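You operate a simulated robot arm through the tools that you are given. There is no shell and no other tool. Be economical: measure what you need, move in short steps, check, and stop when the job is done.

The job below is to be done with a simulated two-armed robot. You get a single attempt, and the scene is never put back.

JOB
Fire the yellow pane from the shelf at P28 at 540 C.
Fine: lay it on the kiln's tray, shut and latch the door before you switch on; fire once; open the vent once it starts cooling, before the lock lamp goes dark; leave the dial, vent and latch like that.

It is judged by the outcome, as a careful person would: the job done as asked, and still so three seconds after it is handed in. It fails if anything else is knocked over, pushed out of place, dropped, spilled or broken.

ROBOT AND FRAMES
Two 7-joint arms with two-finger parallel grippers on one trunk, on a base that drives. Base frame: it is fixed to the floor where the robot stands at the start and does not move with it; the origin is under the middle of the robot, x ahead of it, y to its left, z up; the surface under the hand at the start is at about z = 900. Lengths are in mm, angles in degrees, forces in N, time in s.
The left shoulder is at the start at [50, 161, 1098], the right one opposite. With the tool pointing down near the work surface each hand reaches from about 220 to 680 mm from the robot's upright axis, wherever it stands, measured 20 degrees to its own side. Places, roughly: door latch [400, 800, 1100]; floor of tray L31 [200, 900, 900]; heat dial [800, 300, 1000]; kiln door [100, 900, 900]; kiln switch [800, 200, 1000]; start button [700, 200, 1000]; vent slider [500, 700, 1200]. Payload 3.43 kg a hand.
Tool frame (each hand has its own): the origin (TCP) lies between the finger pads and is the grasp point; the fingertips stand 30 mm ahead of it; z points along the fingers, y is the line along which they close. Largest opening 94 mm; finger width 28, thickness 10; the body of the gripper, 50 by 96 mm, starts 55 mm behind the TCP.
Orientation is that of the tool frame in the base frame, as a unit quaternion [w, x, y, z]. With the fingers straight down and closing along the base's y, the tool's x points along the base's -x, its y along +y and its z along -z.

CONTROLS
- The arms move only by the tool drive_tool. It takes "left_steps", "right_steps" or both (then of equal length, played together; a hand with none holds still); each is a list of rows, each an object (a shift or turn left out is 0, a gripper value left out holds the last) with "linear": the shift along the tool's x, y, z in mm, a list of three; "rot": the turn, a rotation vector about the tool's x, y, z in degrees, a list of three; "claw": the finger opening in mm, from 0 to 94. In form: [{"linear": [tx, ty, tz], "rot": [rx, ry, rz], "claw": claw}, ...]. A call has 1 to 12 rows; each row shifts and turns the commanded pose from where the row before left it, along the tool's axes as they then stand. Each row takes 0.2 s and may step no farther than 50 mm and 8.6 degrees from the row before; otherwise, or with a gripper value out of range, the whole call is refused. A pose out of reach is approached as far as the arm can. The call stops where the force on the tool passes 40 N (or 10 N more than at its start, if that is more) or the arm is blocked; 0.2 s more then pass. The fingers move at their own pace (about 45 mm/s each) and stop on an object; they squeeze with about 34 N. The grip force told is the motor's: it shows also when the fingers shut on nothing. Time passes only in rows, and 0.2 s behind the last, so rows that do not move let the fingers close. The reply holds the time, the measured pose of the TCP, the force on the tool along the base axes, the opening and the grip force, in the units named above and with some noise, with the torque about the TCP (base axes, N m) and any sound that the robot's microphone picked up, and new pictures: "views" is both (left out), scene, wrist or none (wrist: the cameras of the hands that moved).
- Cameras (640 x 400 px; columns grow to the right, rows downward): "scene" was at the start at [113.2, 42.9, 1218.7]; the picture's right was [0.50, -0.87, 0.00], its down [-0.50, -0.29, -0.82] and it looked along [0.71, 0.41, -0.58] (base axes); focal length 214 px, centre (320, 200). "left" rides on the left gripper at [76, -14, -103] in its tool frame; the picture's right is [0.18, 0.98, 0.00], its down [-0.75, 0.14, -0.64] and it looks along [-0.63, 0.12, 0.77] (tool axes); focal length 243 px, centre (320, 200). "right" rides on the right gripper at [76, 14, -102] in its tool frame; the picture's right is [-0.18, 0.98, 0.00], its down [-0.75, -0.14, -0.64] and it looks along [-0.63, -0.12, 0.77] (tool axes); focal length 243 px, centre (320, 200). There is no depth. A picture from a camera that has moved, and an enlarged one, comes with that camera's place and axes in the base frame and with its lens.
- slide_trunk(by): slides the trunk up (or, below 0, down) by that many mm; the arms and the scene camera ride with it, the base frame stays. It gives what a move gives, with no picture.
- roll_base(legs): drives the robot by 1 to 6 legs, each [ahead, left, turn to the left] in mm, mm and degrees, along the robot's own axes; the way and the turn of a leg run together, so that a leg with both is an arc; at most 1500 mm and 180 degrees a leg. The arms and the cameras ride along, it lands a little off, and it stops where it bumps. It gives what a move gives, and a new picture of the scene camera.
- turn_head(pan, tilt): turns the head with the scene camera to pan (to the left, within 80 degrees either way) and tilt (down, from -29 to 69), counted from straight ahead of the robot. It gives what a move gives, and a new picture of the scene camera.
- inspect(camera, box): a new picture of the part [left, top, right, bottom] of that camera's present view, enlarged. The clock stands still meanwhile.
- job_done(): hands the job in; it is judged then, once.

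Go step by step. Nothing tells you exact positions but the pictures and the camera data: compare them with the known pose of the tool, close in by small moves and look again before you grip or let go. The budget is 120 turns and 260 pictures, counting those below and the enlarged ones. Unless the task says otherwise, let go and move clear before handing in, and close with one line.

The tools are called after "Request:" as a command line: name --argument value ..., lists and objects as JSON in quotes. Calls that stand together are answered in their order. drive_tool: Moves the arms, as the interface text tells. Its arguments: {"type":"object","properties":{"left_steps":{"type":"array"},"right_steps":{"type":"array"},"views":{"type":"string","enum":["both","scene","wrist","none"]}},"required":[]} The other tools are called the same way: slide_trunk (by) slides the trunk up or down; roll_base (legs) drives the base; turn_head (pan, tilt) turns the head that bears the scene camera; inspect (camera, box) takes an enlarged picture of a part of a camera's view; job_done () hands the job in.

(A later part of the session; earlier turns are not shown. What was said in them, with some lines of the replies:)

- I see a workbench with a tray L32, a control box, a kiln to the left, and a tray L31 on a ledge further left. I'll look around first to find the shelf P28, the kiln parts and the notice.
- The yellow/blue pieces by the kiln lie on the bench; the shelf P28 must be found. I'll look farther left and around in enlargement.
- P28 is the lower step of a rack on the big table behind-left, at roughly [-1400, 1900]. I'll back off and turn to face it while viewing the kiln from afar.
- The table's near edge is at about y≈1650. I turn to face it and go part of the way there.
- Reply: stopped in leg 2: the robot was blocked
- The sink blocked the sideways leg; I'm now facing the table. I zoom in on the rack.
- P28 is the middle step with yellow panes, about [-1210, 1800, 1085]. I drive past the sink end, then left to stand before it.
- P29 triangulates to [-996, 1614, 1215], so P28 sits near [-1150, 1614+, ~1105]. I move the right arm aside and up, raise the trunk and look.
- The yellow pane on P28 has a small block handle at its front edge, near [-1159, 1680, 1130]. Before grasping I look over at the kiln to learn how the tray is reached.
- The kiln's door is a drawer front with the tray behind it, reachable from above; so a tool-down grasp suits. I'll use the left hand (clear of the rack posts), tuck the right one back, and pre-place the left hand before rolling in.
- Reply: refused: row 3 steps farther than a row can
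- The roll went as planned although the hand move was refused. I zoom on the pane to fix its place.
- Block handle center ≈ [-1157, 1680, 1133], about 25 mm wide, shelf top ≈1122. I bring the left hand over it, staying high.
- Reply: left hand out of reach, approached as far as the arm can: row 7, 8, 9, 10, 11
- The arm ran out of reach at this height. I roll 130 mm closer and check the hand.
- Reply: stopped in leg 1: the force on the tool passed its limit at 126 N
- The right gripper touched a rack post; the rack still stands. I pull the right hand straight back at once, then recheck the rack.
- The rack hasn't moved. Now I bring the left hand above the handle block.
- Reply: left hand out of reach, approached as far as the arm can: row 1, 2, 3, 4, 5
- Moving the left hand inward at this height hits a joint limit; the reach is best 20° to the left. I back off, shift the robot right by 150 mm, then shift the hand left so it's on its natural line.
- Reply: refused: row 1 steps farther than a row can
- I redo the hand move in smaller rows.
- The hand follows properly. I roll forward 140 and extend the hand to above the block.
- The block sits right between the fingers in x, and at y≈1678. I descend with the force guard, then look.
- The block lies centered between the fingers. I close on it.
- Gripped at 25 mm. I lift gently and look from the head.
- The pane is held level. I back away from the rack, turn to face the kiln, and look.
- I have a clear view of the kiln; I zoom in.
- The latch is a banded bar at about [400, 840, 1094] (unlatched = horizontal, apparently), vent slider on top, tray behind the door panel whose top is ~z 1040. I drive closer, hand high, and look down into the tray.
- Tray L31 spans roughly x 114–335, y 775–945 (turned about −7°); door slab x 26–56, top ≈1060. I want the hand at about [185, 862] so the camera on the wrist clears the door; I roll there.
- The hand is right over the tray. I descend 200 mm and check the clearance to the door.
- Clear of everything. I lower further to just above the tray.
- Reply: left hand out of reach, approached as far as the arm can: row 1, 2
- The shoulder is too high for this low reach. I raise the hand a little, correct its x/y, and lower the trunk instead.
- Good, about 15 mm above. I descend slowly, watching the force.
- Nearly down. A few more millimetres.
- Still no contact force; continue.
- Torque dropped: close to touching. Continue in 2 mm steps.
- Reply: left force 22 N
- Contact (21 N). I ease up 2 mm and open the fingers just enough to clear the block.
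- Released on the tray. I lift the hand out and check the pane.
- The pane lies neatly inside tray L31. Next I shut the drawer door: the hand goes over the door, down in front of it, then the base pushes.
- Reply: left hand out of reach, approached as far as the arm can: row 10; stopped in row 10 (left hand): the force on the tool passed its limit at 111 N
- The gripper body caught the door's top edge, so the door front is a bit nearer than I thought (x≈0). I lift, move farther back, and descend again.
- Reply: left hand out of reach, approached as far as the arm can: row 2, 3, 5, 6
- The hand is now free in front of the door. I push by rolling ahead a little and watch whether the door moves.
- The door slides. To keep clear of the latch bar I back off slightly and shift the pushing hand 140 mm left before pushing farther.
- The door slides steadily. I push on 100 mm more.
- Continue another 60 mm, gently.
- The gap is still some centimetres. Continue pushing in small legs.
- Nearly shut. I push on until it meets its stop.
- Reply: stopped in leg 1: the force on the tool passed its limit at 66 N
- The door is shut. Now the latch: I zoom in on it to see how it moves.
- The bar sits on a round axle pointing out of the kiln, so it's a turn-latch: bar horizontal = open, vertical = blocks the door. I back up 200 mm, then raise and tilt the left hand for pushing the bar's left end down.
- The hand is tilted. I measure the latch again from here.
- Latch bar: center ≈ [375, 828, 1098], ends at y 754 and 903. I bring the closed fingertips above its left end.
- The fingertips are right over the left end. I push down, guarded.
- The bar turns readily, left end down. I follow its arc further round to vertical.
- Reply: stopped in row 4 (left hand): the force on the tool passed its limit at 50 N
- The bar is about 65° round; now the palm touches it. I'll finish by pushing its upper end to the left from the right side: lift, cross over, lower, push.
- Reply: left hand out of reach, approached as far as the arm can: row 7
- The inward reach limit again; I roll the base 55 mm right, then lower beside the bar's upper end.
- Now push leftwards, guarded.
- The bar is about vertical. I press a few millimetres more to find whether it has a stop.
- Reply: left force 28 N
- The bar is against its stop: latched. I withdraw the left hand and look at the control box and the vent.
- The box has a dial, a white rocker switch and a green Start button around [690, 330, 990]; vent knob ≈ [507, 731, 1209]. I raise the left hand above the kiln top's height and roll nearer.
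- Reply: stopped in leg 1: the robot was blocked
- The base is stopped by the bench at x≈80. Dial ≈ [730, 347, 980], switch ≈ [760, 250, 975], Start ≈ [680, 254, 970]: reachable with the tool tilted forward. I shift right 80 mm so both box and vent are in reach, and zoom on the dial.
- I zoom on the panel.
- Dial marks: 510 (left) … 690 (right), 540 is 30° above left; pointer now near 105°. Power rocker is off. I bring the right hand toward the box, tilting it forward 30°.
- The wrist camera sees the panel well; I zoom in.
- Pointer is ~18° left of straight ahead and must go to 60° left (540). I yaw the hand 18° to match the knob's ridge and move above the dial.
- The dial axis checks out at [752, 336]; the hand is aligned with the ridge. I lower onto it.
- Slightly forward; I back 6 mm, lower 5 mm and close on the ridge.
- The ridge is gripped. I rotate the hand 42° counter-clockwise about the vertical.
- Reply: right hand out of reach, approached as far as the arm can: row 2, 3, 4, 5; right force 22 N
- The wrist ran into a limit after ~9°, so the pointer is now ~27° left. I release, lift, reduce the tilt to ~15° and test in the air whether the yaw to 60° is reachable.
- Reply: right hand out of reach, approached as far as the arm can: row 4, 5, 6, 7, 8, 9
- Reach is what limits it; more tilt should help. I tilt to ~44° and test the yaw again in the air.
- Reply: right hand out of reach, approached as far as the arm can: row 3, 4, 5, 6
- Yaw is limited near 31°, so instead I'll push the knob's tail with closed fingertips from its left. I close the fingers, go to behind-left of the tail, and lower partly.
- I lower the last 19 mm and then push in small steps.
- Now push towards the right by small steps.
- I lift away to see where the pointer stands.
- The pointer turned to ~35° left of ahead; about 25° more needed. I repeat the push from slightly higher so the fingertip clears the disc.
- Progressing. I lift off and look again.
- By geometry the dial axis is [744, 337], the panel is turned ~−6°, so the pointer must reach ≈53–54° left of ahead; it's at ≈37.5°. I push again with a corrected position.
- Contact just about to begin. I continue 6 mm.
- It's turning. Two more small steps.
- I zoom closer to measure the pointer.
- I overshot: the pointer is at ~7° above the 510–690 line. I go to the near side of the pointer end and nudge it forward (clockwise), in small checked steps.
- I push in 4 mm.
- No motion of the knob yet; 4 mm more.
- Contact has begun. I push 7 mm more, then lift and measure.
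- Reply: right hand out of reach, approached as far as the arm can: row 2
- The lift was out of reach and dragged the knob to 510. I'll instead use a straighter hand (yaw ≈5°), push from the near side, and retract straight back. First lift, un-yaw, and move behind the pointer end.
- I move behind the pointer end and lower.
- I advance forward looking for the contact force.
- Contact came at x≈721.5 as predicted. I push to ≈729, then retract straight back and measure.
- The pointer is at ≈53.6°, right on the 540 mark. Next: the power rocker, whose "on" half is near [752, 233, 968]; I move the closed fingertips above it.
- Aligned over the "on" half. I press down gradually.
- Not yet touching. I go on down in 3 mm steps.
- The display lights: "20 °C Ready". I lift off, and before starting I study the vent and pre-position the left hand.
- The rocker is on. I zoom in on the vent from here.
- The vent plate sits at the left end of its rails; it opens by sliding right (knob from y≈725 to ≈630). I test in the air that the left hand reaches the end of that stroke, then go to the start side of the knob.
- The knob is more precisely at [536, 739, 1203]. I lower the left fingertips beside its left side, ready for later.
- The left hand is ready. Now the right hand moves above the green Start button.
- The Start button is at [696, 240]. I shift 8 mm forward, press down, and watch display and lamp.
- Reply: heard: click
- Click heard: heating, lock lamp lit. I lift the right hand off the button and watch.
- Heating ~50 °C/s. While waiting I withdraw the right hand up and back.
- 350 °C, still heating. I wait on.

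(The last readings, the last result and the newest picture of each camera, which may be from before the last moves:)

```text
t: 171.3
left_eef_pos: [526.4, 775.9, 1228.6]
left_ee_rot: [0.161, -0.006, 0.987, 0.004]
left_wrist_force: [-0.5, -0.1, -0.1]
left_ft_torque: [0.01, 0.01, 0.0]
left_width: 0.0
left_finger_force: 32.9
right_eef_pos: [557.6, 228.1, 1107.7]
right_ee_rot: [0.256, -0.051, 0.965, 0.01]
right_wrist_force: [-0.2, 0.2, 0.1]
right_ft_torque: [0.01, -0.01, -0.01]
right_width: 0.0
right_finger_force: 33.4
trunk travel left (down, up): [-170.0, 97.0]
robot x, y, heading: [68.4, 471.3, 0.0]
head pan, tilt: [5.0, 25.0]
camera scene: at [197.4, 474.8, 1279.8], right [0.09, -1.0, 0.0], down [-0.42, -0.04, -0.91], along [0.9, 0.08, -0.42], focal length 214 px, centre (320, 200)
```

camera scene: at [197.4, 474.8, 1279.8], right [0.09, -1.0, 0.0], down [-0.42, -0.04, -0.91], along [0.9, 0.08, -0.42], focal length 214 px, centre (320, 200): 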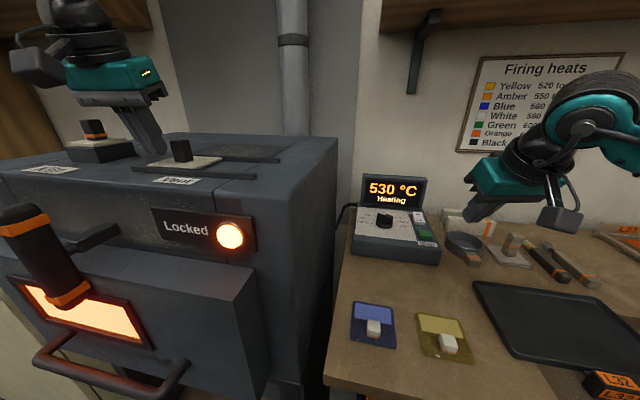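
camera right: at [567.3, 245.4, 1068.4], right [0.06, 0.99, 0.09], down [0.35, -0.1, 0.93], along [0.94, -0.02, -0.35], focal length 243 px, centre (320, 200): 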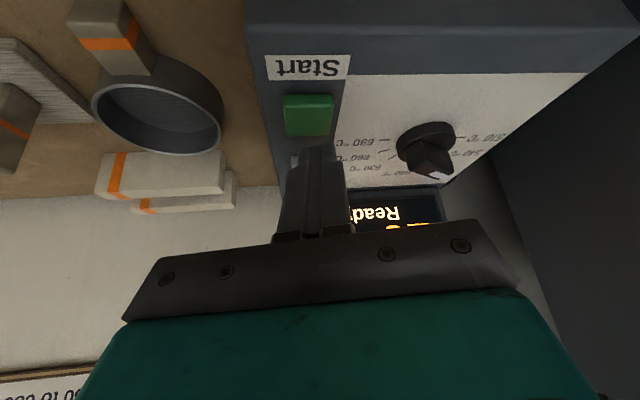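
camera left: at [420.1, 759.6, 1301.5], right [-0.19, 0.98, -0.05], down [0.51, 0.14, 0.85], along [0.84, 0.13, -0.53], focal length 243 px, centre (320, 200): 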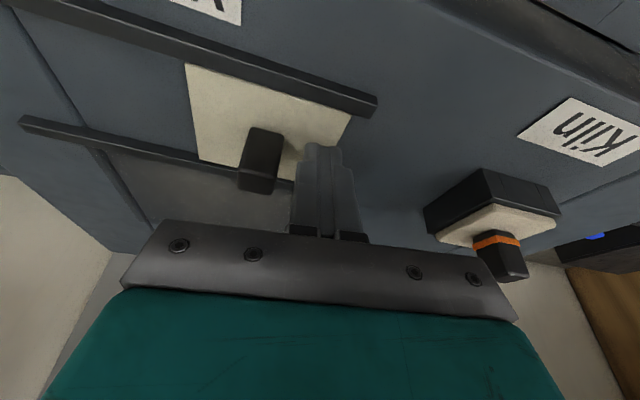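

530 °C, about to peak.

Request:
drive_tool --right_steps '[{}, {}]' --views "scene"

Request:
drive_tool --right_steps '[{}, {}, {}]' --views "scene"

```text
t: 171.9
left_eef_pos: [524.8, 775.7, 1228.8]
left_ee_rot: [0.16, -0.007, 0.987, 0.004]
left_wrist_force: [-0.1, 0.3, -0.1]
left_ft_torque: [0.05, 0.0, -0.01]
left_width: 0.0
left_finger_force: 32.9
right_eef_pos: [557.3, 229.2, 1107.1]
right_ee_rot: [0.257, -0.05, 0.965, 0.01]
right_wrist_force: [0.0, -0.6, 0.4]
right_ft_torque: [-0.01, 0.01, -0.01]
right_width: 0.0
right_finger_force: 33.0
trunk travel left (down, up): [-170.0, 97.0]
robot x, y, heading: [65.2, 471.8, 0.2]
head pan, tilt: [5.0, 25.0]
camera scene: at [197.4, 474.8, 1279.8], right [0.09, -1.0, 0.0], down [-0.42, -0.04, -0.91], along [0.9, 0.08, -0.42], focal length 214 px, centre (320, 200)
```

scene: 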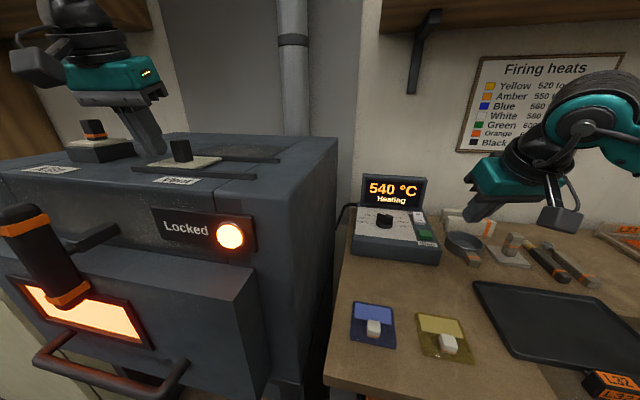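

```text
t: 172.7
left_eef_pos: [526.4, 775.0, 1228.4]
left_ee_rot: [0.161, -0.006, 0.987, 0.004]
left_wrist_force: [0.4, 0.7, 0.2]
left_ft_torque: [0.03, 0.03, -0.03]
left_width: 0.3
left_finger_force: 33.2
right_eef_pos: [558.2, 227.7, 1106.7]
right_ee_rot: [0.257, -0.05, 0.965, 0.01]
right_wrist_force: [0.0, -0.4, -0.1]
right_ft_torque: [-0.02, -0.03, 0.01]
right_width: 0.0
right_finger_force: 33.0
trunk travel left (down, up): [-170.0, 97.0]
robot x, y, heading: [66.6, 469.4, 0.1]
head pan, tilt: [5.0, 25.0]
camera scene: at [197.4, 474.8, 1279.8], right [0.09, -1.0, 0.0], down [-0.42, -0.04, -0.91], along [0.9, 0.08, -0.42], focal length 214 px, centre (320, 200)
```

scene: 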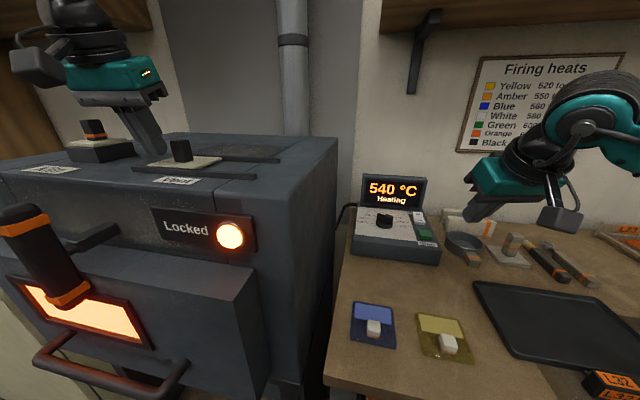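

540 °C reached and holding ("Heating"). I keep waiting for "Cooling".

Request:
drive_tool --right_steps '[{}, {}, {}, {}, {}]' --views "scene"

```text
t: 173.9
left_eef_pos: [526.1, 775.8, 1229.2]
left_ee_rot: [0.161, -0.006, 0.987, 0.003]
left_wrist_force: [1.1, -0.5, -0.6]
left_ft_torque: [-0.02, -0.02, -0.06]
left_width: 0.0
left_finger_force: 33.0
right_eef_pos: [557.3, 227.0, 1106.9]
right_ee_rot: [0.257, -0.05, 0.965, 0.01]
right_wrist_force: [0.0, -0.2, 0.0]
right_ft_torque: [0.01, 0.0, 0.0]
right_width: 0.0
right_finger_force: 33.5
trunk travel left (down, up): [-170.0, 97.0]
robot x, y, heading: [70.7, 463.9, 0.0]
head pan, tilt: [5.0, 25.0]
camera scene: at [197.4, 474.8, 1279.8], right [0.09, -1.0, 0.0], down [-0.42, -0.04, -0.91], along [0.9, 0.08, -0.42], focal length 214 px, centre (320, 200)
```

scene: 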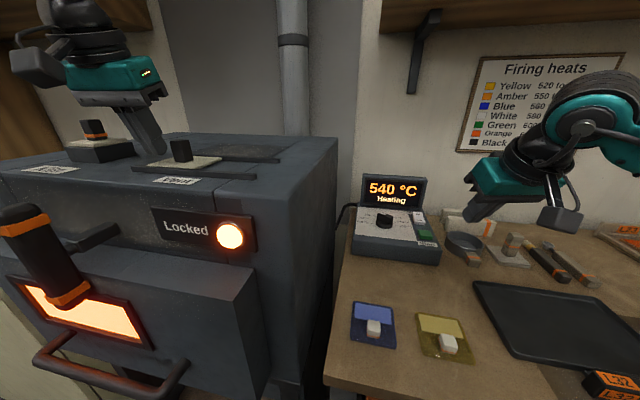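

Request:
drive_tool --right_steps '[{}, {}, {}, {}, {}, {}]' --views "scene"

```text
t: 175.3
left_eef_pos: [526.0, 776.6, 1229.9]
left_ee_rot: [0.16, -0.006, 0.987, 0.004]
left_wrist_force: [0.5, -0.5, -0.9]
left_ft_torque: [0.0, -0.01, 0.0]
left_width: 0.0
left_finger_force: 32.9
right_eef_pos: [559.2, 228.8, 1106.7]
right_ee_rot: [0.257, -0.051, 0.965, 0.011]
right_wrist_force: [-0.8, -0.1, 0.7]
right_ft_torque: [0.02, 0.03, 0.01]
right_width: 0.0
right_finger_force: 33.1
trunk travel left (down, up): [-170.0, 97.0]
robot x, y, heading: [68.0, 469.1, 0.1]
head pan, tilt: [5.0, 25.0]
camera scene: at [197.4, 474.8, 1279.8], right [0.09, -1.0, 0.0], down [-0.42, -0.04, -0.91], along [0.9, 0.08, -0.42], focal length 214 px, centre (320, 200)
```

scene: 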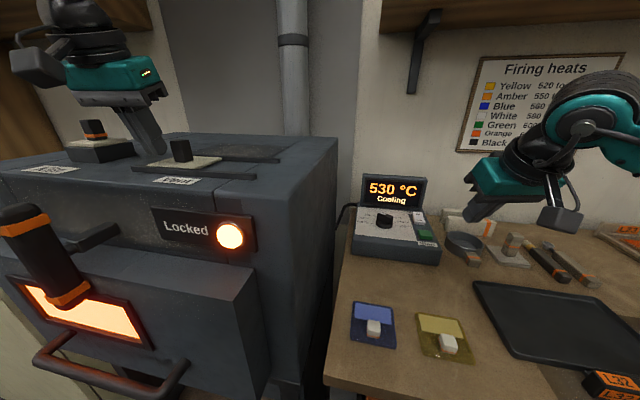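

It says "Cooling" at 530 °C, lamp still lit. I push the vent knob to the right now.

Request:
drive_tool --left_steps '[{"linear": [0, -13, 0]}, {"linear": [0, -13, 0]}, {"linear": [0, -13, 0]}, {"linear": [0, -13, 0]}, {"linear": [0, -13, 0]}, {"linear": [0, -13, 0]}, {"linear": [0, -13, 0]}, {"linear": [0, -13, 0]}, {"linear": [0, -10, 0]}, {"linear": [0, -6, 0]}]' --views "both"

```text
t: 177.2
left_eef_pos: [526.8, 681.7, 1228.5]
left_ee_rot: [0.159, -0.016, 0.987, 0.013]
left_wrist_force: [-6.0, 22.3, 1.1]
left_ft_torque: [0.14, 0.07, -0.13]
left_width: 0.0
left_finger_force: 32.8
right_eef_pos: [558.6, 230.5, 1108.8]
right_ee_rot: [0.258, -0.05, 0.965, 0.01]
right_wrist_force: [0.4, -0.3, 0.3]
right_ft_torque: [0.03, -0.02, 0.01]
right_width: 0.2
right_finger_force: 32.7
trunk travel left (down, up): [-170.0, 97.0]
robot x, y, heading: [66.3, 467.3, 0.1]
head pan, tilt: [5.0, 25.0]
stopped in row 9 (left hand): the force on the tool passed its limit at 47 N (the readings are from after the stop); the commanded pose is now the measured one
camera scene: at [196.1, 477.0, 1279.9], right [0.09, -1.0, 0.0], down [-0.42, -0.04, -0.91], along [0.9, 0.08, -0.42], focal length 214 px, centre (320, 200)
camera left: at [421.0, 662.5, 1302.0], right [-0.21, 0.98, -0.04], down [0.51, 0.14, 0.85], along [0.84, 0.16, -0.53], focal length 243 px, centre (320, 200)
```

scene: 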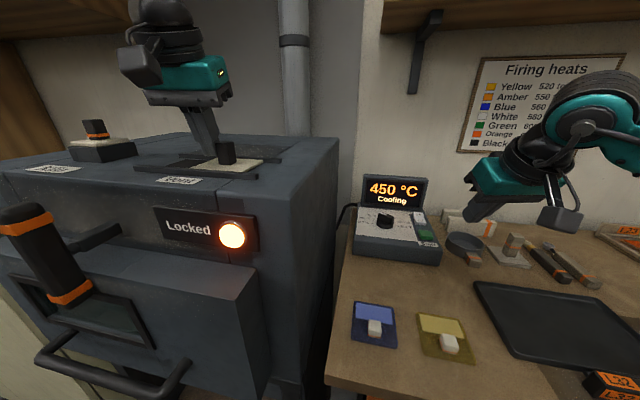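
left: 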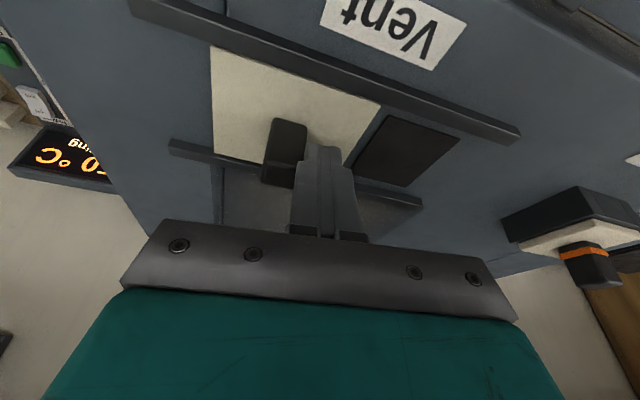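

The vent is open to its stop (hole fully exposed) at 450 °C, lamp still lit. I withdraw the left hand carefully and watch the cooling finish.

Request:
drive_tool --left_steps '[{"linear": [0, 8, 0]}, {"linear": [0, 8, 0]}, {"linear": [-12, 0, -38]}, {"linear": [-12, 0, -38]}, {"linear": [40, 0, -10]}, {"linear": [40, 0, -10]}, {"linear": [40, 0, -10]}, {"linear": [40, 0, -10]}, {}, {}, {}, {}]' --views "scene"

Request:
drive_tool --left_steps '[{}, {}, {}, {}, {}, {}, {}, {}, {}, {}, {}, {}]' --views "none"

Request:
drive_tool --left_steps '[{}, {}, {}, {}, {}, {}, {}, {}, {}, {}, {}, {}]' --views "scene"

```text
t: 179.8
left_eef_pos: [361.7, 685.6, 1296.4]
left_ee_rot: [0.161, -0.011, 0.987, 0.01]
left_wrist_force: [-0.1, 0.5, 0.0]
left_ft_torque: [0.0, -0.02, -0.02]
left_width: 0.0
left_finger_force: 33.1
right_eef_pos: [557.8, 229.5, 1106.8]
right_ee_rot: [0.257, -0.05, 0.965, 0.01]
right_wrist_force: [-0.7, 0.4, 0.7]
right_ft_torque: [0.08, 0.0, 0.02]
right_width: 0.0
right_finger_force: 32.9
trunk travel left (down, up): [-170.0, 97.0]
robot x, y, heading: [67.1, 467.4, -0.1]
head pan, tilt: [5.0, 25.0]
camera scene: at [197.3, 474.9, 1279.8], right [0.09, -1.0, 0.0], down [-0.42, -0.04, -0.91], along [0.9, 0.08, -0.42], focal length 214 px, centre (320, 200)
```

scene: 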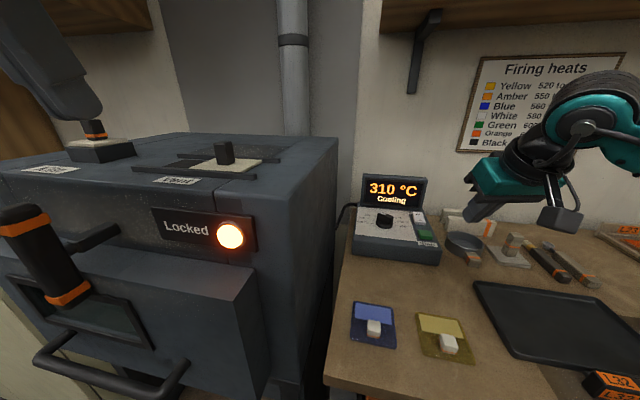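

```text
t: 182.4
left_eef_pos: [363.1, 684.4, 1296.1]
left_ee_rot: [0.161, -0.012, 0.987, 0.011]
left_wrist_force: [-0.3, 0.8, -0.5]
left_ft_torque: [-0.01, 0.01, 0.03]
left_width: 0.0
left_finger_force: 32.8
right_eef_pos: [558.3, 228.2, 1106.6]
right_ee_rot: [0.258, -0.051, 0.965, 0.01]
right_wrist_force: [-1.2, 0.5, 0.3]
right_ft_torque: [-0.01, -0.01, -0.01]
right_width: 0.3
right_finger_force: 33.1
trunk travel left (down, up): [-170.0, 97.0]
robot x, y, heading: [68.8, 467.7, 0.0]
head pan, tilt: [5.0, 25.0]
```

```text
t: 185.0
left_eef_pos: [362.2, 685.5, 1296.1]
left_ee_rot: [0.161, -0.012, 0.987, 0.01]
left_wrist_force: [0.4, -0.2, -0.6]
left_ft_torque: [0.01, 0.01, -0.01]
left_width: 0.0
left_finger_force: 32.8
right_eef_pos: [558.6, 227.6, 1105.9]
right_ee_rot: [0.257, -0.051, 0.965, 0.01]
right_wrist_force: [-0.8, 0.3, 0.3]
right_ft_torque: [0.0, -0.01, 0.01]
right_width: 0.1
right_finger_force: 33.0
trunk travel left (down, up): [-170.0, 97.0]
robot x, y, heading: [69.9, 471.0, 0.0]
head pan, tilt: [5.0, 25.0]
camera scene: at [197.3, 474.9, 1279.8], right [0.09, -1.0, 0.0], down [-0.42, -0.04, -0.91], along [0.9, 0.08, -0.42], focal length 214 px, centre (320, 200)
```

scene: 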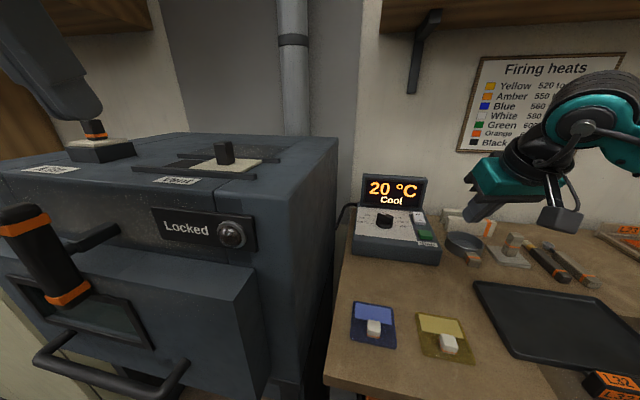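

The display reads "20 °C Cool" and the lock lamp is dark. The dial is still at 540, the vent is open, the latch is shut, and both hands are clear, so I hand in.

Request:
job_done

```text
The job is handed in.
```

The yellow pane from P28 was fired once at 540 °C on tray L31 behind the latched door. I opened the vent as soon as cooling began, while the lock lamp was still lit, and left the dial, vent and latch as they were. The right gripper bumped a post of the P28 rack earlier on, but nothing visibly moved.
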